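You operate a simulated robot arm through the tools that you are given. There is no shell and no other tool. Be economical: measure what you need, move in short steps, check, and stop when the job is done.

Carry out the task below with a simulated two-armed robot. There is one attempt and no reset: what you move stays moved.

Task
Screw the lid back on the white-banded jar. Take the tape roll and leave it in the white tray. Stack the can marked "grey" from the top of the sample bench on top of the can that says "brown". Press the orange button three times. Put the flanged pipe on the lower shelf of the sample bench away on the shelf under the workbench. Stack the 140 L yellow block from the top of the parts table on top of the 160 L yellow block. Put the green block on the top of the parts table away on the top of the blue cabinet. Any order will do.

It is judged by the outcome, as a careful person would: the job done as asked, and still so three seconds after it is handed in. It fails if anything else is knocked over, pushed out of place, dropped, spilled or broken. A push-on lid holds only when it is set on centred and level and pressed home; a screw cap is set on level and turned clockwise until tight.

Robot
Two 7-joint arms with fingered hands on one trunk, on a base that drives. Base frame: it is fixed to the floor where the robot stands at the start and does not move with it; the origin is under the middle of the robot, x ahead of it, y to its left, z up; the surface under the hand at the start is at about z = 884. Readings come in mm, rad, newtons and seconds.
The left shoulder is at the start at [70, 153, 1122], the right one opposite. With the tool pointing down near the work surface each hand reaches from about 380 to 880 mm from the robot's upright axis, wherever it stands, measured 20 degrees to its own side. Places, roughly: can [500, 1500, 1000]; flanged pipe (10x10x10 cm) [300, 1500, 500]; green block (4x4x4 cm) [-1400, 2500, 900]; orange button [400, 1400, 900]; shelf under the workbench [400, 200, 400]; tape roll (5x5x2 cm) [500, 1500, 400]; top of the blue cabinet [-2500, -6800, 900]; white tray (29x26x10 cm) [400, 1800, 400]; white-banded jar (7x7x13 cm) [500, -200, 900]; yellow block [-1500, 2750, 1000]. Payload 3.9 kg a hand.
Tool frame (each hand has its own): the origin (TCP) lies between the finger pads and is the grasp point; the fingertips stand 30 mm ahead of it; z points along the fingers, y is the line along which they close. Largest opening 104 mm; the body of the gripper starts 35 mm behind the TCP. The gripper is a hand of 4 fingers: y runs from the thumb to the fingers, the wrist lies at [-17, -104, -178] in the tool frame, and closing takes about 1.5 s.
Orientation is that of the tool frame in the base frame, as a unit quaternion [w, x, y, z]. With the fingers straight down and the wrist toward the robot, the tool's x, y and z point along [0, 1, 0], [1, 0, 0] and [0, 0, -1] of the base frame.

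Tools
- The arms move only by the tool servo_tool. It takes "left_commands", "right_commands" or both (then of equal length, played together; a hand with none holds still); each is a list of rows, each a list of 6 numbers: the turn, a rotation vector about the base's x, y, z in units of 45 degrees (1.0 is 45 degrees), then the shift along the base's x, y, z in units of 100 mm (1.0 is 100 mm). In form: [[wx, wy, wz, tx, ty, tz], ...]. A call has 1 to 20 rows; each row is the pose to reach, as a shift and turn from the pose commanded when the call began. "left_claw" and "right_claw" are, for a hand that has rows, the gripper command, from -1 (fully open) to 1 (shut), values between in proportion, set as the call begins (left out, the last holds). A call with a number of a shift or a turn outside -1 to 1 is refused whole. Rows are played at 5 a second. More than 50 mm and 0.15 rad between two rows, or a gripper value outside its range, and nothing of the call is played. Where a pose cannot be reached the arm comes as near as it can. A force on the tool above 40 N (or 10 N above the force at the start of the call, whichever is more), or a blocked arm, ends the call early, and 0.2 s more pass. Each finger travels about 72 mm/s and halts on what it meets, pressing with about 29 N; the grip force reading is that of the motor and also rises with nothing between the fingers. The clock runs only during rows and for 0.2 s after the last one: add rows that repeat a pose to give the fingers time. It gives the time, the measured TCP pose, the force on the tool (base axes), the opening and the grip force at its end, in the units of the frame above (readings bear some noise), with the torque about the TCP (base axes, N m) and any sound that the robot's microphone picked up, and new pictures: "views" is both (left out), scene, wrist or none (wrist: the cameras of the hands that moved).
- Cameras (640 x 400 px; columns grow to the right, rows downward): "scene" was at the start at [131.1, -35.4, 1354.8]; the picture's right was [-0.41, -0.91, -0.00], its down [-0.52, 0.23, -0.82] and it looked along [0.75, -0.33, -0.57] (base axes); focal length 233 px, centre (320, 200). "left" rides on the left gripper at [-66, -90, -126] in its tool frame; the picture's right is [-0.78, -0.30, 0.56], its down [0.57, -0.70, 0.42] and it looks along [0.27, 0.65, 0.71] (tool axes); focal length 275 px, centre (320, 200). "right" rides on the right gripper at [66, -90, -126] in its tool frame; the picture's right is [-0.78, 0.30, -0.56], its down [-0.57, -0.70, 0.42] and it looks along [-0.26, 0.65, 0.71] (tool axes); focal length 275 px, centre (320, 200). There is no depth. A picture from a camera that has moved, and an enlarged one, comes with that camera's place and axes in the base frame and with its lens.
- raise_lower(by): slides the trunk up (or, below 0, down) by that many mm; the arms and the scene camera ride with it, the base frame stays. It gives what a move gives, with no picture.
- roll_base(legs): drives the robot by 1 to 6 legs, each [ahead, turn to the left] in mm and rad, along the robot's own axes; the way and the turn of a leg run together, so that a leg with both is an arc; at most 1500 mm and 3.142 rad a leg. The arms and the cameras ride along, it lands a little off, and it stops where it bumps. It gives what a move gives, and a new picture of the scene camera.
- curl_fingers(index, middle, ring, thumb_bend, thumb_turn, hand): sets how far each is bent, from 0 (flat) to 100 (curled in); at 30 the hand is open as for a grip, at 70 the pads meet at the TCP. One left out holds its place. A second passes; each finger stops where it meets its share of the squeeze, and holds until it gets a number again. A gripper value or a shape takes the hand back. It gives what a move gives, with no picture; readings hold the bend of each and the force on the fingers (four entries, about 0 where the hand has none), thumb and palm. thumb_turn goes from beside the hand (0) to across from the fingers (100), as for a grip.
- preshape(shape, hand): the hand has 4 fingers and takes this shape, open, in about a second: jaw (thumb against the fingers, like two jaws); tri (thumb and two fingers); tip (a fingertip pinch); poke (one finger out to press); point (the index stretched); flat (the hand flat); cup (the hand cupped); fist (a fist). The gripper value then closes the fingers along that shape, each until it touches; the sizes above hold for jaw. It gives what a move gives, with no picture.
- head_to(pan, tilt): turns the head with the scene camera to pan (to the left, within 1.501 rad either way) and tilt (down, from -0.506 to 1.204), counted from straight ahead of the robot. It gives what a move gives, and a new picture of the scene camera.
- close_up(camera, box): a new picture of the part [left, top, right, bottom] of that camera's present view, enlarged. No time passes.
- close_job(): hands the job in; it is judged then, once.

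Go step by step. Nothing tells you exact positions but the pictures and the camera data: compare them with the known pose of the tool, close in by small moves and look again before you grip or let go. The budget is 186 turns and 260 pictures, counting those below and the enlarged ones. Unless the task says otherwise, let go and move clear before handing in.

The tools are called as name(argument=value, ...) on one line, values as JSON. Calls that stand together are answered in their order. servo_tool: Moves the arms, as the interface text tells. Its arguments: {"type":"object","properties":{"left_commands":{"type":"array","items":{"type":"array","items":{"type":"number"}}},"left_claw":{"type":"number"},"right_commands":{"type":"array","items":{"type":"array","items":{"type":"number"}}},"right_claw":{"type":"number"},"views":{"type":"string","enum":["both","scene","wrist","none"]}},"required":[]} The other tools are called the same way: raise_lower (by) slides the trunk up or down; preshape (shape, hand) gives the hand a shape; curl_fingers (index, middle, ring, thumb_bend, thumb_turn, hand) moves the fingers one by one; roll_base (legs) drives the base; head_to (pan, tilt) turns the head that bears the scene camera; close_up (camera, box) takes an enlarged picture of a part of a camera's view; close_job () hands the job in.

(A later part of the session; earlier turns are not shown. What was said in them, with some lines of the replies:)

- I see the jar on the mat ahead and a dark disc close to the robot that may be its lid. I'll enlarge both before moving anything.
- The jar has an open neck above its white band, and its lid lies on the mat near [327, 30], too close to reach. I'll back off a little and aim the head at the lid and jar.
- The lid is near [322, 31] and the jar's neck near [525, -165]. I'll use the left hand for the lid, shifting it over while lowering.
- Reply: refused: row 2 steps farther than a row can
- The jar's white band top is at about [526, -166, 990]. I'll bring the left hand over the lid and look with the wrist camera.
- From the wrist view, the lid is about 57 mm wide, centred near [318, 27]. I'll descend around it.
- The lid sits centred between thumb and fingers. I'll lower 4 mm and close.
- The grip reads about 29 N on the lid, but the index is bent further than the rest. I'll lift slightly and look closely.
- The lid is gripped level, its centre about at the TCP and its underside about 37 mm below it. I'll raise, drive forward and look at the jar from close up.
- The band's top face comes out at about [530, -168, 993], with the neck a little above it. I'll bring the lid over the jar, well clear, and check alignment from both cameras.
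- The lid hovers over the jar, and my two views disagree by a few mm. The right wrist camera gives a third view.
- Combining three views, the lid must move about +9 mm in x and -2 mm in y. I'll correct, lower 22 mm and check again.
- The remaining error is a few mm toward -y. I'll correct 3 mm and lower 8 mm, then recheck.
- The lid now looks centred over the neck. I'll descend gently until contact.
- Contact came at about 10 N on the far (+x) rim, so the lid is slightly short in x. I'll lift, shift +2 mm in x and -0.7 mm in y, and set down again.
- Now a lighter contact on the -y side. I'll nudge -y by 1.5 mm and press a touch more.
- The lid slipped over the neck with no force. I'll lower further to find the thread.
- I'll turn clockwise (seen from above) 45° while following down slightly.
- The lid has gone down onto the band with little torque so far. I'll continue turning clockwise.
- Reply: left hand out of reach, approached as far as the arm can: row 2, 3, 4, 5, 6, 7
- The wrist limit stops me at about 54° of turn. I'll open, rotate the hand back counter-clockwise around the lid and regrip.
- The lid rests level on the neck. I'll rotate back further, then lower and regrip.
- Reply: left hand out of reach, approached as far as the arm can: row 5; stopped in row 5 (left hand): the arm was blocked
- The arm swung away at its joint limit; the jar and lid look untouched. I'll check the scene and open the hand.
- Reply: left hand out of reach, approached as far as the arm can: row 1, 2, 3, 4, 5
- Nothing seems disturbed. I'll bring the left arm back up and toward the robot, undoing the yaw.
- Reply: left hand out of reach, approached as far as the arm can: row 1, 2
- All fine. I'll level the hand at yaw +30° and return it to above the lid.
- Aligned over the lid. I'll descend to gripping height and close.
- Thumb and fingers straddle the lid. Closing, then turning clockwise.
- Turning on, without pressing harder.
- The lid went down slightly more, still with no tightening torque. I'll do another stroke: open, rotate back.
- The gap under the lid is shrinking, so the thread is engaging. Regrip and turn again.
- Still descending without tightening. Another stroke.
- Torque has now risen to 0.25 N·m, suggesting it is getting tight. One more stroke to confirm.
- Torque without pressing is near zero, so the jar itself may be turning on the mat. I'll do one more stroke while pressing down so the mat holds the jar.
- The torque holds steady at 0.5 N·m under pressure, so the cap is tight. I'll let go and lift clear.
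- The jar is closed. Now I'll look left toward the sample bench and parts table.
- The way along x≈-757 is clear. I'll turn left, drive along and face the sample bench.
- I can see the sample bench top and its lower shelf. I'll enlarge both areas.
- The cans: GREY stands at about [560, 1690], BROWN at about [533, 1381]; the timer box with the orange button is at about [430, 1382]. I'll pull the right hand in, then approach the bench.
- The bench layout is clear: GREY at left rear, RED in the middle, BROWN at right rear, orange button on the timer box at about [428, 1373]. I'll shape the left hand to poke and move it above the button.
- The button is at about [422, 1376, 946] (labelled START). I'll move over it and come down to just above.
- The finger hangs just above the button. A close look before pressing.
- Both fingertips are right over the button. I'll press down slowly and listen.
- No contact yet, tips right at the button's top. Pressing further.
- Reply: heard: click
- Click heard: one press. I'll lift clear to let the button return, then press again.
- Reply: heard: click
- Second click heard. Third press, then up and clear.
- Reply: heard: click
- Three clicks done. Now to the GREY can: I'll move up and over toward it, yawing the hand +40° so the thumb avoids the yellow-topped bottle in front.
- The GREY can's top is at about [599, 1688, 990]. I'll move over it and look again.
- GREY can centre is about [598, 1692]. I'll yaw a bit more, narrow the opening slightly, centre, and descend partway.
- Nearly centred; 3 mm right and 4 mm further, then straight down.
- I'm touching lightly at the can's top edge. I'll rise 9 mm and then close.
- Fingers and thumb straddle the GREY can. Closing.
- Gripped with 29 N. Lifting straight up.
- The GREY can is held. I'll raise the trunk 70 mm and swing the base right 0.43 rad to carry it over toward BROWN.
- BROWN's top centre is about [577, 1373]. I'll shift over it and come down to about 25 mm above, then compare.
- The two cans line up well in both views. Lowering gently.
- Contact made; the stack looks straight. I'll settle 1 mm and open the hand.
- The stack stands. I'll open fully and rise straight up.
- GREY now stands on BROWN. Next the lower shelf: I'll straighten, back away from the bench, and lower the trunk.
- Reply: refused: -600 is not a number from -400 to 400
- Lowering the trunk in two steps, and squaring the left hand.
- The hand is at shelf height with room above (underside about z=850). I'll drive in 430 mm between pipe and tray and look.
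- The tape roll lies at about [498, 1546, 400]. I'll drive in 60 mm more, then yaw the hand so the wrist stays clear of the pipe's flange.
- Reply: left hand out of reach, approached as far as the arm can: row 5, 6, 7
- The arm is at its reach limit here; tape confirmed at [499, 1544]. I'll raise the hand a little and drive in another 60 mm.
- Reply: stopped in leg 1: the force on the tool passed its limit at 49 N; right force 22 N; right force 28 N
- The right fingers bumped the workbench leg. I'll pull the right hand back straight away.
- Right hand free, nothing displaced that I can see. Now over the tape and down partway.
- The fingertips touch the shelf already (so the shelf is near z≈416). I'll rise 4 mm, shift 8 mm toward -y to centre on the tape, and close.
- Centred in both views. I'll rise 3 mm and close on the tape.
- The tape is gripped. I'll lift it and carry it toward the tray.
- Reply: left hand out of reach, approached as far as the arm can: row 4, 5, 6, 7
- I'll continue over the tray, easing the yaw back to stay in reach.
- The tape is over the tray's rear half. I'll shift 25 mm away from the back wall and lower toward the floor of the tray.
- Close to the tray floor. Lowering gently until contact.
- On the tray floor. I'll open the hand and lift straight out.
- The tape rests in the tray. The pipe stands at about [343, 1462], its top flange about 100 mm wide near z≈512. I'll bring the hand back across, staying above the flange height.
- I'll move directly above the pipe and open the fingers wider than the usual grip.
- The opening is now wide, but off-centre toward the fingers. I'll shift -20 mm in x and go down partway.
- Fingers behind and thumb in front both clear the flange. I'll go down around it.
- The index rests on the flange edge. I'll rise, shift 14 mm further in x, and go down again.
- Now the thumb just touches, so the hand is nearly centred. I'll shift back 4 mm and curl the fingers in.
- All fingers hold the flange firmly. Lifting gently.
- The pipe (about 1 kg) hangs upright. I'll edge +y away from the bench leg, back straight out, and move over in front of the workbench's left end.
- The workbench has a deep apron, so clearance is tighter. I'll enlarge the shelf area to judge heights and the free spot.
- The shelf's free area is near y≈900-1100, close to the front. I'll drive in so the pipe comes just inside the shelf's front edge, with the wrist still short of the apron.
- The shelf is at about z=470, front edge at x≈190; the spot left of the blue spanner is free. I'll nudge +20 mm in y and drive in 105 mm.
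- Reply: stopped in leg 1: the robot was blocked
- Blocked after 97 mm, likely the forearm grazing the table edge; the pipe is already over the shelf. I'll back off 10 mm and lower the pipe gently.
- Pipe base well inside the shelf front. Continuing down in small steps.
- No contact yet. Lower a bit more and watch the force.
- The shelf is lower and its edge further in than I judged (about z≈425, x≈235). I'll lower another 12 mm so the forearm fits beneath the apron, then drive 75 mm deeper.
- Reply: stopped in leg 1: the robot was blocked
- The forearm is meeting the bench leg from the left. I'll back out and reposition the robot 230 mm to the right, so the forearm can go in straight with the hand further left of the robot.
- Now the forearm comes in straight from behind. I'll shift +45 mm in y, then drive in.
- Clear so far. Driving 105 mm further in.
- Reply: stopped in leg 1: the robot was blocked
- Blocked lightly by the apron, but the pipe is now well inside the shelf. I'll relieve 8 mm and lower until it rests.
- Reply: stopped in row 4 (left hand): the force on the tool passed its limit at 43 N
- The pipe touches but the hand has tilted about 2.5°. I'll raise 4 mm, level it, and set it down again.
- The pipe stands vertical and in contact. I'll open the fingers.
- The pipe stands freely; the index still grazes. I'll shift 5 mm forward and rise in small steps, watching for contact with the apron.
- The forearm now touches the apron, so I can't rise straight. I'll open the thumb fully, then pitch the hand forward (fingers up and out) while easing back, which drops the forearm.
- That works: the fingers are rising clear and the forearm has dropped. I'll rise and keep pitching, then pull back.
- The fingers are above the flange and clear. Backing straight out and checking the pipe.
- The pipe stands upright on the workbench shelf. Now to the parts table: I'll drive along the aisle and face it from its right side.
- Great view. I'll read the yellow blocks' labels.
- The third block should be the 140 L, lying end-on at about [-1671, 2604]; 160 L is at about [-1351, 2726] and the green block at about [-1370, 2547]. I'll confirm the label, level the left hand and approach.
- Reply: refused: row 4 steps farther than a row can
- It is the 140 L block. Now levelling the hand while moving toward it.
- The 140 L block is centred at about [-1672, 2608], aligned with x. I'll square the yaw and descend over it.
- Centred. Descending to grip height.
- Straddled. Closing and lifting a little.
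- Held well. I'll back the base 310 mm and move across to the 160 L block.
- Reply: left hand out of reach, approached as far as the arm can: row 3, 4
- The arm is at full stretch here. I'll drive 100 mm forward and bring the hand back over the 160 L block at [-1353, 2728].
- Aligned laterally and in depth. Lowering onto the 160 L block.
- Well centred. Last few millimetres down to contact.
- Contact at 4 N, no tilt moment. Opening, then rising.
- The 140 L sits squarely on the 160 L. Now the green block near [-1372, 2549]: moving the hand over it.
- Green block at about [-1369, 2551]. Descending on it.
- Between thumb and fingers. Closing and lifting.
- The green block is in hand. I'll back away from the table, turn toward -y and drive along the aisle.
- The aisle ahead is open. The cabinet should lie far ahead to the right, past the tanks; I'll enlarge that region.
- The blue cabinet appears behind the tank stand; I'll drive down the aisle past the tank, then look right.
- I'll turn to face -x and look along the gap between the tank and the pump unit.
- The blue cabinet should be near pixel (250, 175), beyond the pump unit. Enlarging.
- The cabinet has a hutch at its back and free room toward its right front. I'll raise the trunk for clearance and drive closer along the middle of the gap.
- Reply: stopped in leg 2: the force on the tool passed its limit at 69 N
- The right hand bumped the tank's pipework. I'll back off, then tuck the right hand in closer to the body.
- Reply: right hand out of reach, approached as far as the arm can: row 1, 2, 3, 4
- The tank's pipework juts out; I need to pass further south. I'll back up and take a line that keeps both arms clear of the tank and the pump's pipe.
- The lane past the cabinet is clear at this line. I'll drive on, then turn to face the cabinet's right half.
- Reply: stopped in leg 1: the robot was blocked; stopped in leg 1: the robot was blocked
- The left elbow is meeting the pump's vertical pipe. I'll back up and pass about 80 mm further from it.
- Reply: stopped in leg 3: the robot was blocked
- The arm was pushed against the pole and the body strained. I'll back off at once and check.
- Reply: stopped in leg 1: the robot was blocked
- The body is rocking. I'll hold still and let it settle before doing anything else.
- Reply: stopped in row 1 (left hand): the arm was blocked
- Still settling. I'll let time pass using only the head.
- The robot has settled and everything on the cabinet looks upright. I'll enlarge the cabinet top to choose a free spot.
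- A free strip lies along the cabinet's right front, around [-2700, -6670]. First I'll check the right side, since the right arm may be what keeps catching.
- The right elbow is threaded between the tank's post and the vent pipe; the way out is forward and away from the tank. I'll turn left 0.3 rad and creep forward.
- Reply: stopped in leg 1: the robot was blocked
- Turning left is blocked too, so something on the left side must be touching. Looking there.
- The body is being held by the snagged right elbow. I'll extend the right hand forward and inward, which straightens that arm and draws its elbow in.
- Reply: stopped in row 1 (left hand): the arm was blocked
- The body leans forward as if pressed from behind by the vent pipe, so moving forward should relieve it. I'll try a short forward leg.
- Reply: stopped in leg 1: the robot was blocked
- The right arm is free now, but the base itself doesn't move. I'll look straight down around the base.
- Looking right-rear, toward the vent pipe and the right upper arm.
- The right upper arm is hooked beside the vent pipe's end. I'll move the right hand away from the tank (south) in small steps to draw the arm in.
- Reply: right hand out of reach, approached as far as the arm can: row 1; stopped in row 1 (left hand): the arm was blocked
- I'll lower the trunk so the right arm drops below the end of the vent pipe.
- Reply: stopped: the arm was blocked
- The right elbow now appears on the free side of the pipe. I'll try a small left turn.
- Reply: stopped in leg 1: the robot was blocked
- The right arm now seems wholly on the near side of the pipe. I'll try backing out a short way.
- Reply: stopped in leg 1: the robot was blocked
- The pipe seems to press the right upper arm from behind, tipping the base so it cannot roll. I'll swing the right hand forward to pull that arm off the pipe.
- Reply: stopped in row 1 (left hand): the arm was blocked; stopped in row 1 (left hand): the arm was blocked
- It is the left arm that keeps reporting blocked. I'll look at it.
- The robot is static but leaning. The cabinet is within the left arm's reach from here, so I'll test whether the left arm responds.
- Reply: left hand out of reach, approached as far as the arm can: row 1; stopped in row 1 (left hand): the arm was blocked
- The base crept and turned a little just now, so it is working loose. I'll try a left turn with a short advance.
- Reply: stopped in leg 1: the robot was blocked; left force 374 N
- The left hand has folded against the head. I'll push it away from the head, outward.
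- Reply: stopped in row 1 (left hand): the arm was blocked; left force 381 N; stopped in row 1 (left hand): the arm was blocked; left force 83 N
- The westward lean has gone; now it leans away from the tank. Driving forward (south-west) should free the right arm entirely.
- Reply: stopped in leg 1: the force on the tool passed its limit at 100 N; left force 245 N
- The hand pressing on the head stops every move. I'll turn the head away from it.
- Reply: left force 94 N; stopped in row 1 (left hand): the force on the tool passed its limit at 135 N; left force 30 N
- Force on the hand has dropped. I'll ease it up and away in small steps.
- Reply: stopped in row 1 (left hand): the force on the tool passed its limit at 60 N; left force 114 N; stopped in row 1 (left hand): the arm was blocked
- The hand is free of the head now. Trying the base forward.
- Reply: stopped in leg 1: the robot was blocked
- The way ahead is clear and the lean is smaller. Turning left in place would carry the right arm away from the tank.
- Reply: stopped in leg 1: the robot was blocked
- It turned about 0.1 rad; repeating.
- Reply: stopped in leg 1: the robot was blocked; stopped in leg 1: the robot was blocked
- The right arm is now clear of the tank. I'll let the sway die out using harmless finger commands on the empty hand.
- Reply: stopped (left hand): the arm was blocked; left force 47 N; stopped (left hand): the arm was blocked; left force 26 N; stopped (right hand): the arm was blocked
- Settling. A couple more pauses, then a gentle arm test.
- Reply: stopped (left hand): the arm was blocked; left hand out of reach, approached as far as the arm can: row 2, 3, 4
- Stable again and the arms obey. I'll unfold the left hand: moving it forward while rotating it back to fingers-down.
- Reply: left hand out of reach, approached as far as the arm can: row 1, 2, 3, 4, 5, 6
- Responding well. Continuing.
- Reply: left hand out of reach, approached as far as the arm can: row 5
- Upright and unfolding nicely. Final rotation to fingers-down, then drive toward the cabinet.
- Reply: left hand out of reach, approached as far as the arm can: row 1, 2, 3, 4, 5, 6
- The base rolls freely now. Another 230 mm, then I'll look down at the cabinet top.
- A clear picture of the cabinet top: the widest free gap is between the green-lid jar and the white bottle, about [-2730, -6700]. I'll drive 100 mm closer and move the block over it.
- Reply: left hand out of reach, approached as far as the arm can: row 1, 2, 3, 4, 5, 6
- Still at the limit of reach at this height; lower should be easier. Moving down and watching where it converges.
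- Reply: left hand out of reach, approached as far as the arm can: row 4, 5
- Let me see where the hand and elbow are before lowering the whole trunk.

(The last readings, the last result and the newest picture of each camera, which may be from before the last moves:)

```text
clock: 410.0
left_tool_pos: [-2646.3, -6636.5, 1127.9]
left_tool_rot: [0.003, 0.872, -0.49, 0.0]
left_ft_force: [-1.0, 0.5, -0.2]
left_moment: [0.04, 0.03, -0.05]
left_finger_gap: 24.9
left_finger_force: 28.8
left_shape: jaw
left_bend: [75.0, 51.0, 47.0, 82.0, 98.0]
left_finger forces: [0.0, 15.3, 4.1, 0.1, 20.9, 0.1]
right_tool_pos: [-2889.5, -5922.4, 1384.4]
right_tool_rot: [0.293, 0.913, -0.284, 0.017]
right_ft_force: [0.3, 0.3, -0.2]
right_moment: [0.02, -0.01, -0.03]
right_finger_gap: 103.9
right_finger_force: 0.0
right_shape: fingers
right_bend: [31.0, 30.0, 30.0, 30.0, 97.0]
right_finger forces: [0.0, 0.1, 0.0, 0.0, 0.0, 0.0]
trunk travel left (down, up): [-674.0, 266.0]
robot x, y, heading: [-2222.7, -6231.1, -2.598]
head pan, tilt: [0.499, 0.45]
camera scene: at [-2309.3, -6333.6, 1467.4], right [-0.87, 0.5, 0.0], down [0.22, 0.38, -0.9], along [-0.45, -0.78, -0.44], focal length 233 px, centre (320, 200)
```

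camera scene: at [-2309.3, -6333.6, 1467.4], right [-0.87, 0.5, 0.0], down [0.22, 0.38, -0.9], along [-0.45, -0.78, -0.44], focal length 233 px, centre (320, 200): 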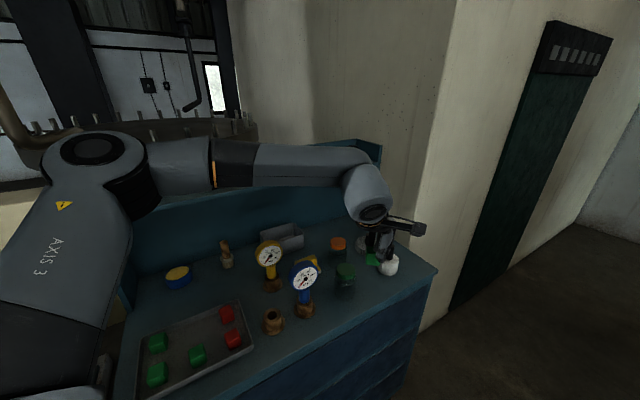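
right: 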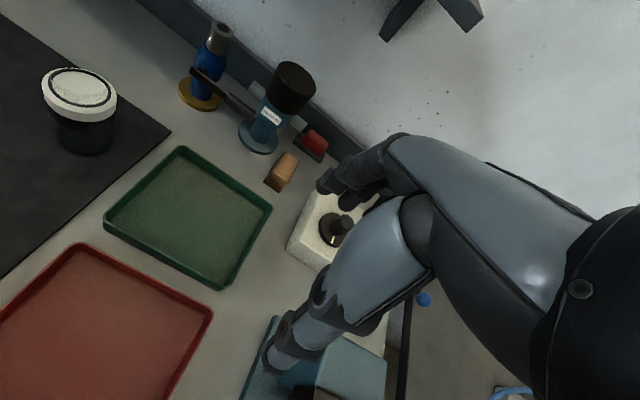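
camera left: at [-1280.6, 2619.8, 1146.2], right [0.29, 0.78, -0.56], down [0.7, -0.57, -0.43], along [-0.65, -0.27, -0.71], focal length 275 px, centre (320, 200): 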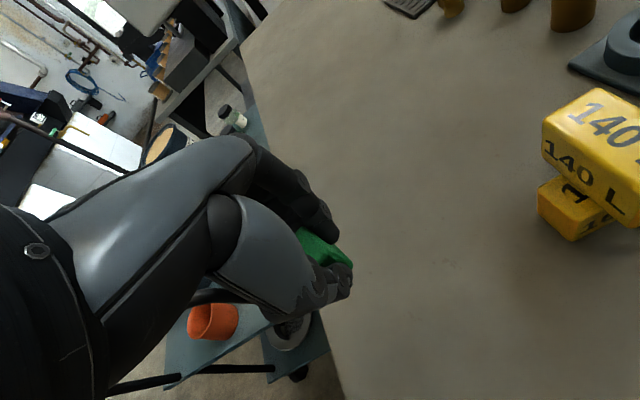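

The forearm is high and in front of the cabinet's items, so lowering the trunk is safe. I'll lower 100 mm, then move over the gap.

raise_lower(by=-100)

servo_tool(left_commands=[[0, 0, 0, -0.2, -0.15, 0], [0, 0, 0, -0.4, -0.3, 0], [0, 0, 0, -0.6, -0.45, 0], [0, 0, 0, -0.84, -0.64, 0], [0, 0, 0, -0.84, -0.64, 0]], views="wrist")

```text
clock: 411.3
left_tool_pos: [-2646.7, -6637.9, 1027.5]
left_tool_rot: [0.004, 0.871, -0.491, 0.0]
left_ft_force: [-0.4, -0.5, 0.3]
left_moment: [0.01, 0.01, -0.02]
left_finger_gap: 25.5
left_finger_force: 29.2
left_shape: jaw
left_bend: [75.0, 51.0, 47.0, 82.0, 98.0]
left_finger forces: [0.0, 15.2, 4.0, 0.0, 20.8, 0.1]
right_tool_pos: [-2889.4, -5922.4, 1285.7]
right_tool_rot: [0.293, 0.913, -0.283, 0.017]
right_ft_force: [-0.7, 0.0, 0.4]
right_moment: [0.02, 0.03, 0.0]
right_finger_gap: 103.9
right_finger_force: 0.0
right_shape: fingers
right_bend: [31.0, 30.0, 30.0, 30.0, 97.0]
right_finger forces: [0.1, 0.0, 0.0, 0.0, 0.0, 0.0]
trunk travel left (down, up): [-574.0, 366.0]
robot x, y, heading: [-2217.9, -6229.7, -2.592]
head pan, tilt: [0.499, 0.45]
```

```text
clock: 412.5
left_tool_pos: [-2659.7, -6705.9, 1038.4]
left_tool_rot: [0.003, 0.872, -0.49, 0.0]
left_ft_force: [-0.4, 1.1, -0.1]
left_moment: [-0.01, 0.01, 0.02]
left_finger_gap: 25.1
left_finger_force: 28.5
left_shape: jaw
left_bend: [75.0, 51.0, 47.0, 82.0, 98.0]
left_finger forces: [0.1, 15.3, 4.1, 0.1, 21.0, 0.0]
left hand out of reach, approached as far as the arm can: row 1, 2, 3, 4, 5
right_tool_pos: [-2888.7, -5921.6, 1285.4]
right_tool_rot: [0.293, 0.913, -0.283, 0.017]
right_ft_force: [0.4, 0.0, -0.2]
right_moment: [0.01, 0.0, 0.0]
right_finger_gap: 103.7
right_finger_force: 0.1
right_shape: fingers
right_bend: [31.0, 30.0, 30.0, 30.0, 97.0]
right_finger forces: [0.0, 0.0, 0.1, 0.0, 0.0, 0.1]
trunk travel left (down, up): [-574.0, 366.0]
robot x, y, heading: [-2216.5, -6229.8, -2.597]
head pan, tilt: [0.499, 0.45]
camera left: at [-2618.3, -6600.7, 1162.7], right [-0.15, 0.81, -0.56], down [0.9, -0.13, -0.43], along [-0.42, -0.57, -0.71], focal length 275 px, centre (320, 200)
```

left: 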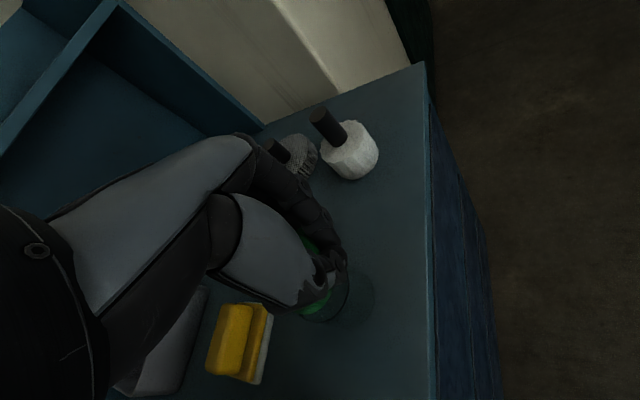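

The hand is above the jar; the free gap is about 75 mm further along -x. I'll lift a little, roll forward 80 mm, and pull the hand back toward the front edge.

raise_lower(by=40)

roll_base(legs=[[85, 0]])

servo_tool(left_commands=[[0, 0, 0, 0, 0.2, 0], [0, 0, 0, 0, 0.4, 0], [0, 0, 0, 0, 0.45, 0], [0, 0, 0, 0, 0.45, 0]], views="wrist")

```text
clock: 413.3
left_tool_pos: [-2661.0, -6705.7, 1079.5]
left_tool_rot: [0.003, 0.872, -0.49, 0.0]
left_ft_force: [-0.9, 0.1, -1.1]
left_moment: [0.04, 0.01, -0.02]
left_finger_gap: 24.9
left_finger_force: 29.2
left_shape: jaw
left_bend: [75.0, 51.0, 47.0, 82.0, 98.0]
left_finger forces: [0.0, 15.3, 4.1, 0.0, 20.9, 0.0]
right_tool_pos: [-2890.2, -5922.8, 1325.4]
right_tool_rot: [0.293, 0.913, -0.285, 0.016]
right_ft_force: [-0.7, -0.1, -0.3]
right_moment: [-0.01, -0.04, -0.04]
right_finger_gap: 104.0
right_finger_force: 0.0
right_shape: fingers
right_bend: [31.0, 30.0, 30.0, 30.0, 97.0]
right_finger forces: [0.0, 0.1, 0.1, 0.1, 0.1, 0.1]
trunk travel left (down, up): [-614.0, 326.0]
robot x, y, heading: [-2221.0, -6229.4, -2.597]
head pan, tilt: [0.499, 0.45]
```

```text
clock: 414.4
left_tool_pos: [-2730.0, -6747.3, 1081.9]
left_tool_rot: [0.005, 0.871, -0.49, -0.001]
left_ft_force: [-0.2, 0.2, -0.5]
left_moment: [-0.01, -0.01, 0.04]
left_finger_gap: 25.1
left_finger_force: 28.9
left_shape: jaw
left_bend: [75.0, 51.0, 47.0, 82.0, 98.0]
left_finger forces: [0.0, 15.3, 4.1, 0.0, 20.8, 0.1]
right_tool_pos: [-2957.6, -5962.4, 1326.3]
right_tool_rot: [0.295, 0.912, -0.284, 0.015]
right_ft_force: [0.7, 1.1, -0.5]
right_moment: [-0.01, 0.04, 0.0]
right_finger_gap: 103.6
right_finger_force: 0.2
right_shape: fingers
right_bend: [31.0, 30.0, 30.0, 30.0, 97.0]
right_finger forces: [0.0, 0.0, 0.0, 0.0, 0.0, 0.2]
trunk travel left (down, up): [-614.0, 326.0]
robot x, y, heading: [-2293.2, -6273.0, -2.597]
head pan, tilt: [0.499, 0.45]
camera scene: at [-2377.9, -6375.2, 1408.1], right [-0.86, 0.5, 0.0], down [0.22, 0.37, -0.9], along [-0.45, -0.78, -0.43], focal length 233 px, centre (320, 200)
```

scene: 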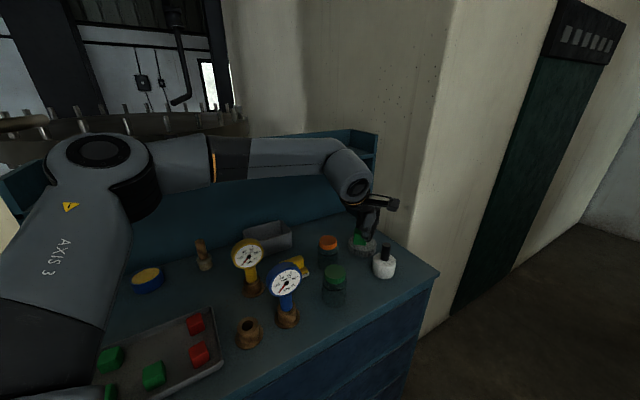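

```text
clock: 415.4
left_tool_pos: [-2728.1, -6705.4, 1079.4]
left_tool_rot: [0.004, 0.871, -0.491, -0.001]
left_ft_force: [0.3, 0.8, -1.0]
left_moment: [0.0, -0.04, 0.01]
left_finger_gap: 24.9
left_finger_force: 29.2
left_shape: jaw
left_bend: [75.0, 51.0, 47.0, 82.0, 98.0]
left_finger forces: [0.0, 15.2, 4.0, 0.0, 20.9, 0.0]
left hand out of reach, approached as far as the arm can: row 2, 3, 4
right_tool_pos: [-2960.8, -5966.7, 1326.5]
right_tool_rot: [0.294, 0.913, -0.284, 0.016]
right_ft_force: [-0.2, -0.4, -0.6]
right_moment: [0.05, -0.03, -0.02]
right_finger_gap: 103.9
right_finger_force: 0.1
right_shape: fingers
right_bend: [31.0, 30.0, 30.0, 30.0, 97.0]
right_finger forces: [0.0, 0.0, 0.1, 0.0, 0.0, 0.1]
trunk travel left (down, up): [-614.0, 326.0]
robot x, y, heading: [-2296.0, -6271.1, -2.596]
head pan, tilt: [0.499, 0.45]
camera left: at [-2684.7, -6601.0, 1204.5], right [-0.15, 0.81, -0.56], down [0.89, -0.13, -0.43], along [-0.42, -0.57, -0.71], focal length 275 px, centre (320, 200)
```

left: 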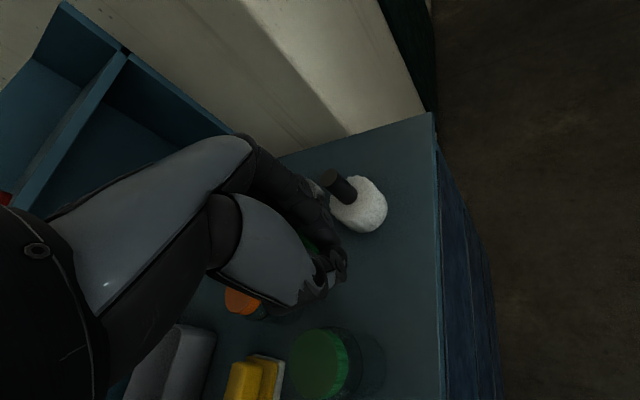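

The spot below is free, between bottle, jar and front edge. I'll lower the trunk 100 mm, then finish with the arm.

raise_lower(by=-100)

close_up(camera="left", box=[200, 120, 480, 400])

```text
clock: 416.7
left_tool_pos: [-2728.2, -6705.9, 979.8]
left_tool_rot: [0.004, 0.871, -0.491, -0.001]
left_ft_force: [-0.2, -0.2, -0.4]
left_moment: [-0.02, -0.01, 0.02]
left_finger_gap: 25.3
left_finger_force: 29.1
left_shape: jaw
left_bend: [75.0, 51.0, 47.0, 82.0, 98.0]
left_finger forces: [0.0, 15.3, 4.1, 0.0, 20.9, 0.0]
right_tool_pos: [-2961.2, -5965.8, 1226.0]
right_tool_rot: [0.293, 0.913, -0.285, 0.017]
right_ft_force: [-0.7, 0.1, 0.3]
right_moment: [-0.03, 0.0, -0.02]
right_finger_gap: 104.1
right_finger_force: 0.1
right_shape: fingers
right_bend: [31.0, 30.0, 30.0, 30.0, 97.0]
right_finger forces: [0.0, 0.1, 0.0, 0.1, 0.0, 0.0]
trunk travel left (down, up): [-514.0, 426.0]
robot x, y, heading: [-2294.0, -6274.6, -2.599]
head pan, tilt: [0.499, 0.45]
```

```text
1.43 times, centred on (340, 260) of left
camera zoom: at [-2685.5, -6601.4, 1104.2], right [-0.15, 0.81, -0.56], down [0.89, -0.13, -0.43], along [-0.42, -0.57, -0.71], focal length 393 px, centre (291, 114)
```

zoom: 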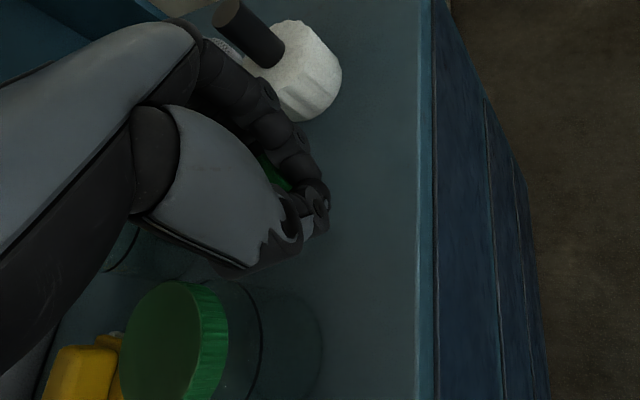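

I'll shift 12 mm away from the bottle, then lower gently until contact.

servo_tool(left_commands=[[0, 0, 0, 0.12, 0.06, 0], [0, 0, 0, 0.12, 0.06, -0.1], [0, 0, 0, 0.12, 0.06, -0.2], [0, 0, 0, 0.12, 0.06, -0.28], [0, 0, 0, 0.12, 0.06, -0.34], [0, 0, 0, 0.12, 0.06, -0.34]], views="none")

```text
clock: 418.1
left_tool_pos: [-2716.2, -6700.2, 947.3]
left_tool_rot: [0.004, 0.871, -0.491, -0.001]
left_ft_force: [-0.4, 0.6, 0.4]
left_moment: [0.01, -0.02, -0.02]
left_finger_gap: 25.1
left_finger_force: 29.3
left_shape: jaw
left_bend: [75.0, 51.0, 47.0, 82.0, 98.0]
left_finger forces: [0.0, 15.3, 4.1, 0.0, 20.8, 0.1]
right_tool_pos: [-2961.3, -5967.8, 1224.5]
right_tool_rot: [0.293, 0.913, -0.285, 0.017]
right_ft_force: [-0.9, 1.0, 1.0]
right_moment: [0.01, 0.02, -0.02]
right_finger_gap: 103.7
right_finger_force: 0.0
right_shape: fingers
right_bend: [31.0, 30.0, 30.0, 30.0, 97.0]
right_finger forces: [0.0, 0.0, 0.0, 0.0, 0.0, 0.0]
trunk travel left (down, up): [-514.0, 426.0]
robot x, y, heading: [-2294.6, -6274.8, -2.597]
head pan, tilt: [0.499, 0.45]
```

No contact yet; continuing down in small steps.

servo_tool(left_commands=[[0, 0, 0, 0, 0, -0.04], [0, 0, 0, 0, 0, -0.08], [0, 0, 0, 0, 0, -0.12], [0, 0, 0, 0, 0, -0.16], [0, 0, 0, 0, 0, -0.16]], views="none")

close_up(camera="left", box=[200, 120, 480, 400])

```text
clock: 419.3
left_tool_pos: [-2715.8, -6700.6, 930.7]
left_tool_rot: [0.004, 0.871, -0.492, -0.002]
left_ft_force: [0.5, -0.1, 0.1]
left_moment: [0.01, 0.05, 0.0]
left_finger_gap: 25.1
left_finger_force: 29.1
left_shape: jaw
left_bend: [75.0, 51.0, 47.0, 82.0, 98.0]
left_finger forces: [0.0, 15.3, 3.9, 0.0, 20.8, 0.0]
right_tool_pos: [-2962.1, -5965.4, 1225.2]
right_tool_rot: [0.293, 0.913, -0.284, 0.017]
right_ft_force: [0.4, -0.3, -0.3]
right_moment: [-0.03, 0.0, -0.02]
right_finger_gap: 103.5
right_finger_force: 0.0
right_shape: fingers
right_bend: [31.0, 30.0, 30.0, 30.0, 97.0]
right_finger forces: [0.0, 0.0, 0.1, 0.0, 0.1, 0.0]
trunk travel left (down, up): [-514.0, 426.0]
robot x, y, heading: [-2290.0, -6273.5, -2.59]
head pan, tilt: [0.499, 0.45]
```

```text
1.43 times, centred on (340, 260) of left
camera zoom: at [-2673.4, -6595.5, 1054.7], right [-0.15, 0.81, -0.56], down [0.89, -0.13, -0.43], along [-0.42, -0.56, -0.71], focal length 393 px, centre (291, 114)
```

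zoom: 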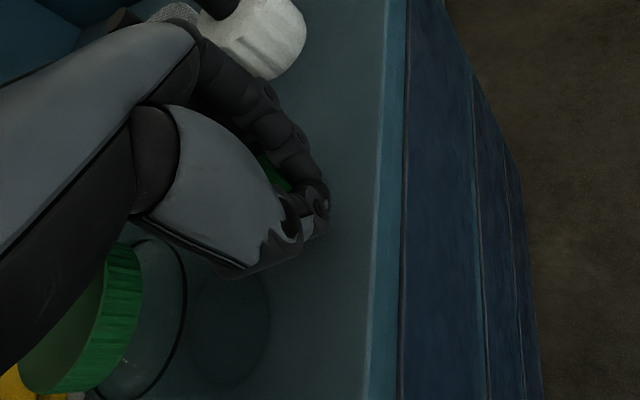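

Clear of bottle and jar. A little further down.

servo_tool(left_commands=[[0, 0, 0, 0, 0, -0.03], [0, 0, 0, 0, 0, -0.06], [0, 0, 0, 0, 0, -0.09], [0, 0, 0, 0, 0, -0.12], [0, 0, 0, 0, 0, -0.12]], views="none")

```text
clock: 420.5
left_tool_pos: [-2713.6, -6701.3, 918.5]
left_tool_rot: [0.004, 0.871, -0.492, -0.003]
left_ft_force: [0.4, 0.1, -1.5]
left_moment: [0.02, 0.01, -0.03]
left_finger_gap: 25.1
left_finger_force: 28.5
left_shape: jaw
left_bend: [75.0, 51.0, 47.0, 82.0, 98.0]
left_finger forces: [0.0, 15.3, 4.0, 0.0, 20.8, 0.0]
left hand out of reach, approached as far as the arm can: row 3, 4, 5
right_tool_pos: [-2962.0, -5966.1, 1225.5]
right_tool_rot: [0.293, 0.913, -0.284, 0.017]
right_ft_force: [0.0, 0.0, 0.5]
right_moment: [-0.02, 0.0, 0.01]
right_finger_gap: 103.8
right_finger_force: 0.1
right_shape: fingers
right_bend: [31.0, 30.0, 30.0, 30.0, 97.0]
right_finger forces: [0.0, 0.1, 0.1, 0.0, 0.0, 0.1]
trunk travel left (down, up): [-514.0, 426.0]
robot x, y, heading: [-2293.4, -6271.7, -2.594]
head pan, tilt: [0.499, 0.45]
```

The arm is at its lower limit; I'll use the trunk for the last bit.

raise_lower(by=-14)

```text
clock: 421.2
left_tool_pos: [-2713.6, -6700.5, 906.6]
left_tool_rot: [0.005, 0.871, -0.492, -0.002]
left_ft_force: [-0.2, -0.4, 6.4]
left_moment: [-0.13, 0.06, -0.02]
left_finger_gap: 25.6
left_finger_force: 29.3
left_shape: jaw
left_bend: [75.0, 51.0, 48.0, 82.0, 98.0]
left_finger forces: [0.0, 16.3, 4.3, 0.1, 22.1, 0.0]
right_tool_pos: [-2961.4, -5965.5, 1211.1]
right_tool_rot: [0.294, 0.913, -0.284, 0.017]
right_ft_force: [0.2, 0.2, 1.0]
right_moment: [0.04, 0.02, -0.03]
right_finger_gap: 104.1
right_finger_force: 0.1
right_shape: fingers
right_bend: [31.0, 30.0, 30.0, 30.0, 97.0]
right_finger forces: [0.0, 0.0, 0.0, 0.1, 0.0, 0.1]
trunk travel left (down, up): [-500.0, 440.0]
robot x, y, heading: [-2294.1, -6271.7, -2.589]
head pan, tilt: [0.499, 0.45]
```

Contact at 6 N: the block is on the cabinet. I'll open part-way and rise with the trunk.

servo_tool(left_commands=[[0, 0, 0, 0, 0, 0], [0, 0, 0, 0, 0, 0], [0, 0, 0, 0, 0, 0], [0, 0, 0, 0, 0, 0], [0, 0, 0, 0, 0, 0]], left_claw=-0.35, views="none")

raise_lower(by=160)

close_up(camera="left", box=[200, 80, 560, 400])

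```text
clock: 422.4
left_tool_pos: [-2714.2, -6701.0, 904.3]
left_tool_rot: [0.004, 0.871, -0.492, -0.002]
left_ft_force: [0.0, 0.0, -0.6]
left_moment: [0.01, 0.01, -0.01]
left_finger_gap: 69.8
left_finger_force: 0.1
left_shape: jaw
left_bend: [28.0, 38.0, 35.0, 59.0, 99.0]
left_finger forces: [0.0, 0.0, 0.0, 0.0, 0.1, 0.0]
right_tool_pos: [-2961.8, -5966.2, 1211.2]
right_tool_rot: [0.293, 0.913, -0.284, 0.016]
right_ft_force: [0.0, 0.6, -0.2]
right_moment: [0.04, -0.02, 0.0]
right_finger_gap: 103.9
right_finger_force: 0.2
right_shape: fingers
right_bend: [31.0, 30.0, 30.0, 30.0, 97.0]
right_finger forces: [0.1, 0.1, 0.1, 0.0, 0.0, 0.1]
trunk travel left (down, up): [-500.0, 440.0]
robot x, y, heading: [-2293.8, -6274.5, -2.592]
head pan, tilt: [0.499, 0.45]
```

```text
clock: 424.2
left_tool_pos: [-2711.2, -6701.5, 1065.4]
left_tool_rot: [0.003, 0.871, -0.492, -0.002]
left_ft_force: [-1.5, -0.4, 0.5]
left_moment: [0.0, -0.01, 0.01]
left_finger_gap: 69.8
left_finger_force: 0.0
left_shape: jaw
left_bend: [28.0, 38.0, 35.0, 59.0, 99.0]
left_finger forces: [0.1, 0.0, 0.1, 0.0, 0.0, 0.0]
right_tool_pos: [-2961.8, -5966.0, 1371.4]
right_tool_rot: [0.292, 0.913, -0.284, 0.017]
right_ft_force: [-0.6, -0.8, -0.4]
right_moment: [-0.03, -0.01, -0.01]
right_finger_gap: 103.6
right_finger_force: 0.0
right_shape: fingers
right_bend: [31.0, 30.0, 30.0, 30.0, 97.0]
right_finger forces: [0.0, 0.0, 0.0, 0.0, 0.0, 0.0]
trunk travel left (down, up): [-660.0, 280.0]
robot x, y, heading: [-2292.0, -6275.6, -2.596]
head pan, tilt: [0.499, 0.45]
```

```text
1.25 times, centred on (380, 240) of left
camera zoom: at [-2670.3, -6596.5, 1189.5], right [-0.15, 0.81, -0.56], down [0.89, -0.13, -0.43], along [-0.42, -0.57, -0.71], focal length 344 px, centre (245, 150)
```

zoom: 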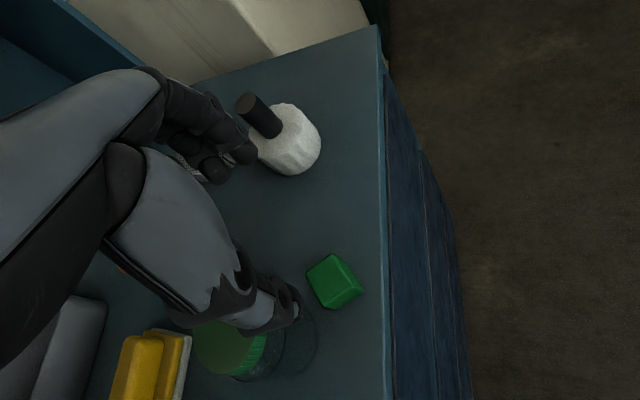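

The green block rests flat on the cabinet top, the hand is clear above it and the neighbouring items stand upright, so I'm handing in.

close_job()

```text
The job is handed in.
```

I finished all seven tasks and handed the job in, though the robot hit fixed equipment several times on the way.

- **Jar:** the lid is on the white-banded jar. It was turned until the torque stayed at about 0.5 N·m with the lid pressed down.
- **Tape roll:** it lies in the white tray.
- **Cans:** the grey can stands on the brown one.
- **Button:** I pressed the orange button three times and heard a click each time.
- **Pipe:** the flanged pipe stands upright on the shelf under the workbench.
- **Yellow blocks:** the 140 L block sits crosswise on the 160 L block.
- **Green block:** it lies flat on top of the blue cabinet, near its front edge.

**Bumps:**
- The right hand pushed against a workbench leg at about 49 N. The left arm also touched that bench's legs and front board while I placed the pipe.
- The right hand struck the tank's pipework at about 69 N. The right arm then caught there, the robot rocked for a while, and the left hand pressed hard against the robot's own head.

I saw nothing displaced or knocked over in the pictures I took. I did not go back to the workbench, the sample bench or the parts table for a final look after leaving them, and I did not inspect the tank pipework closely.
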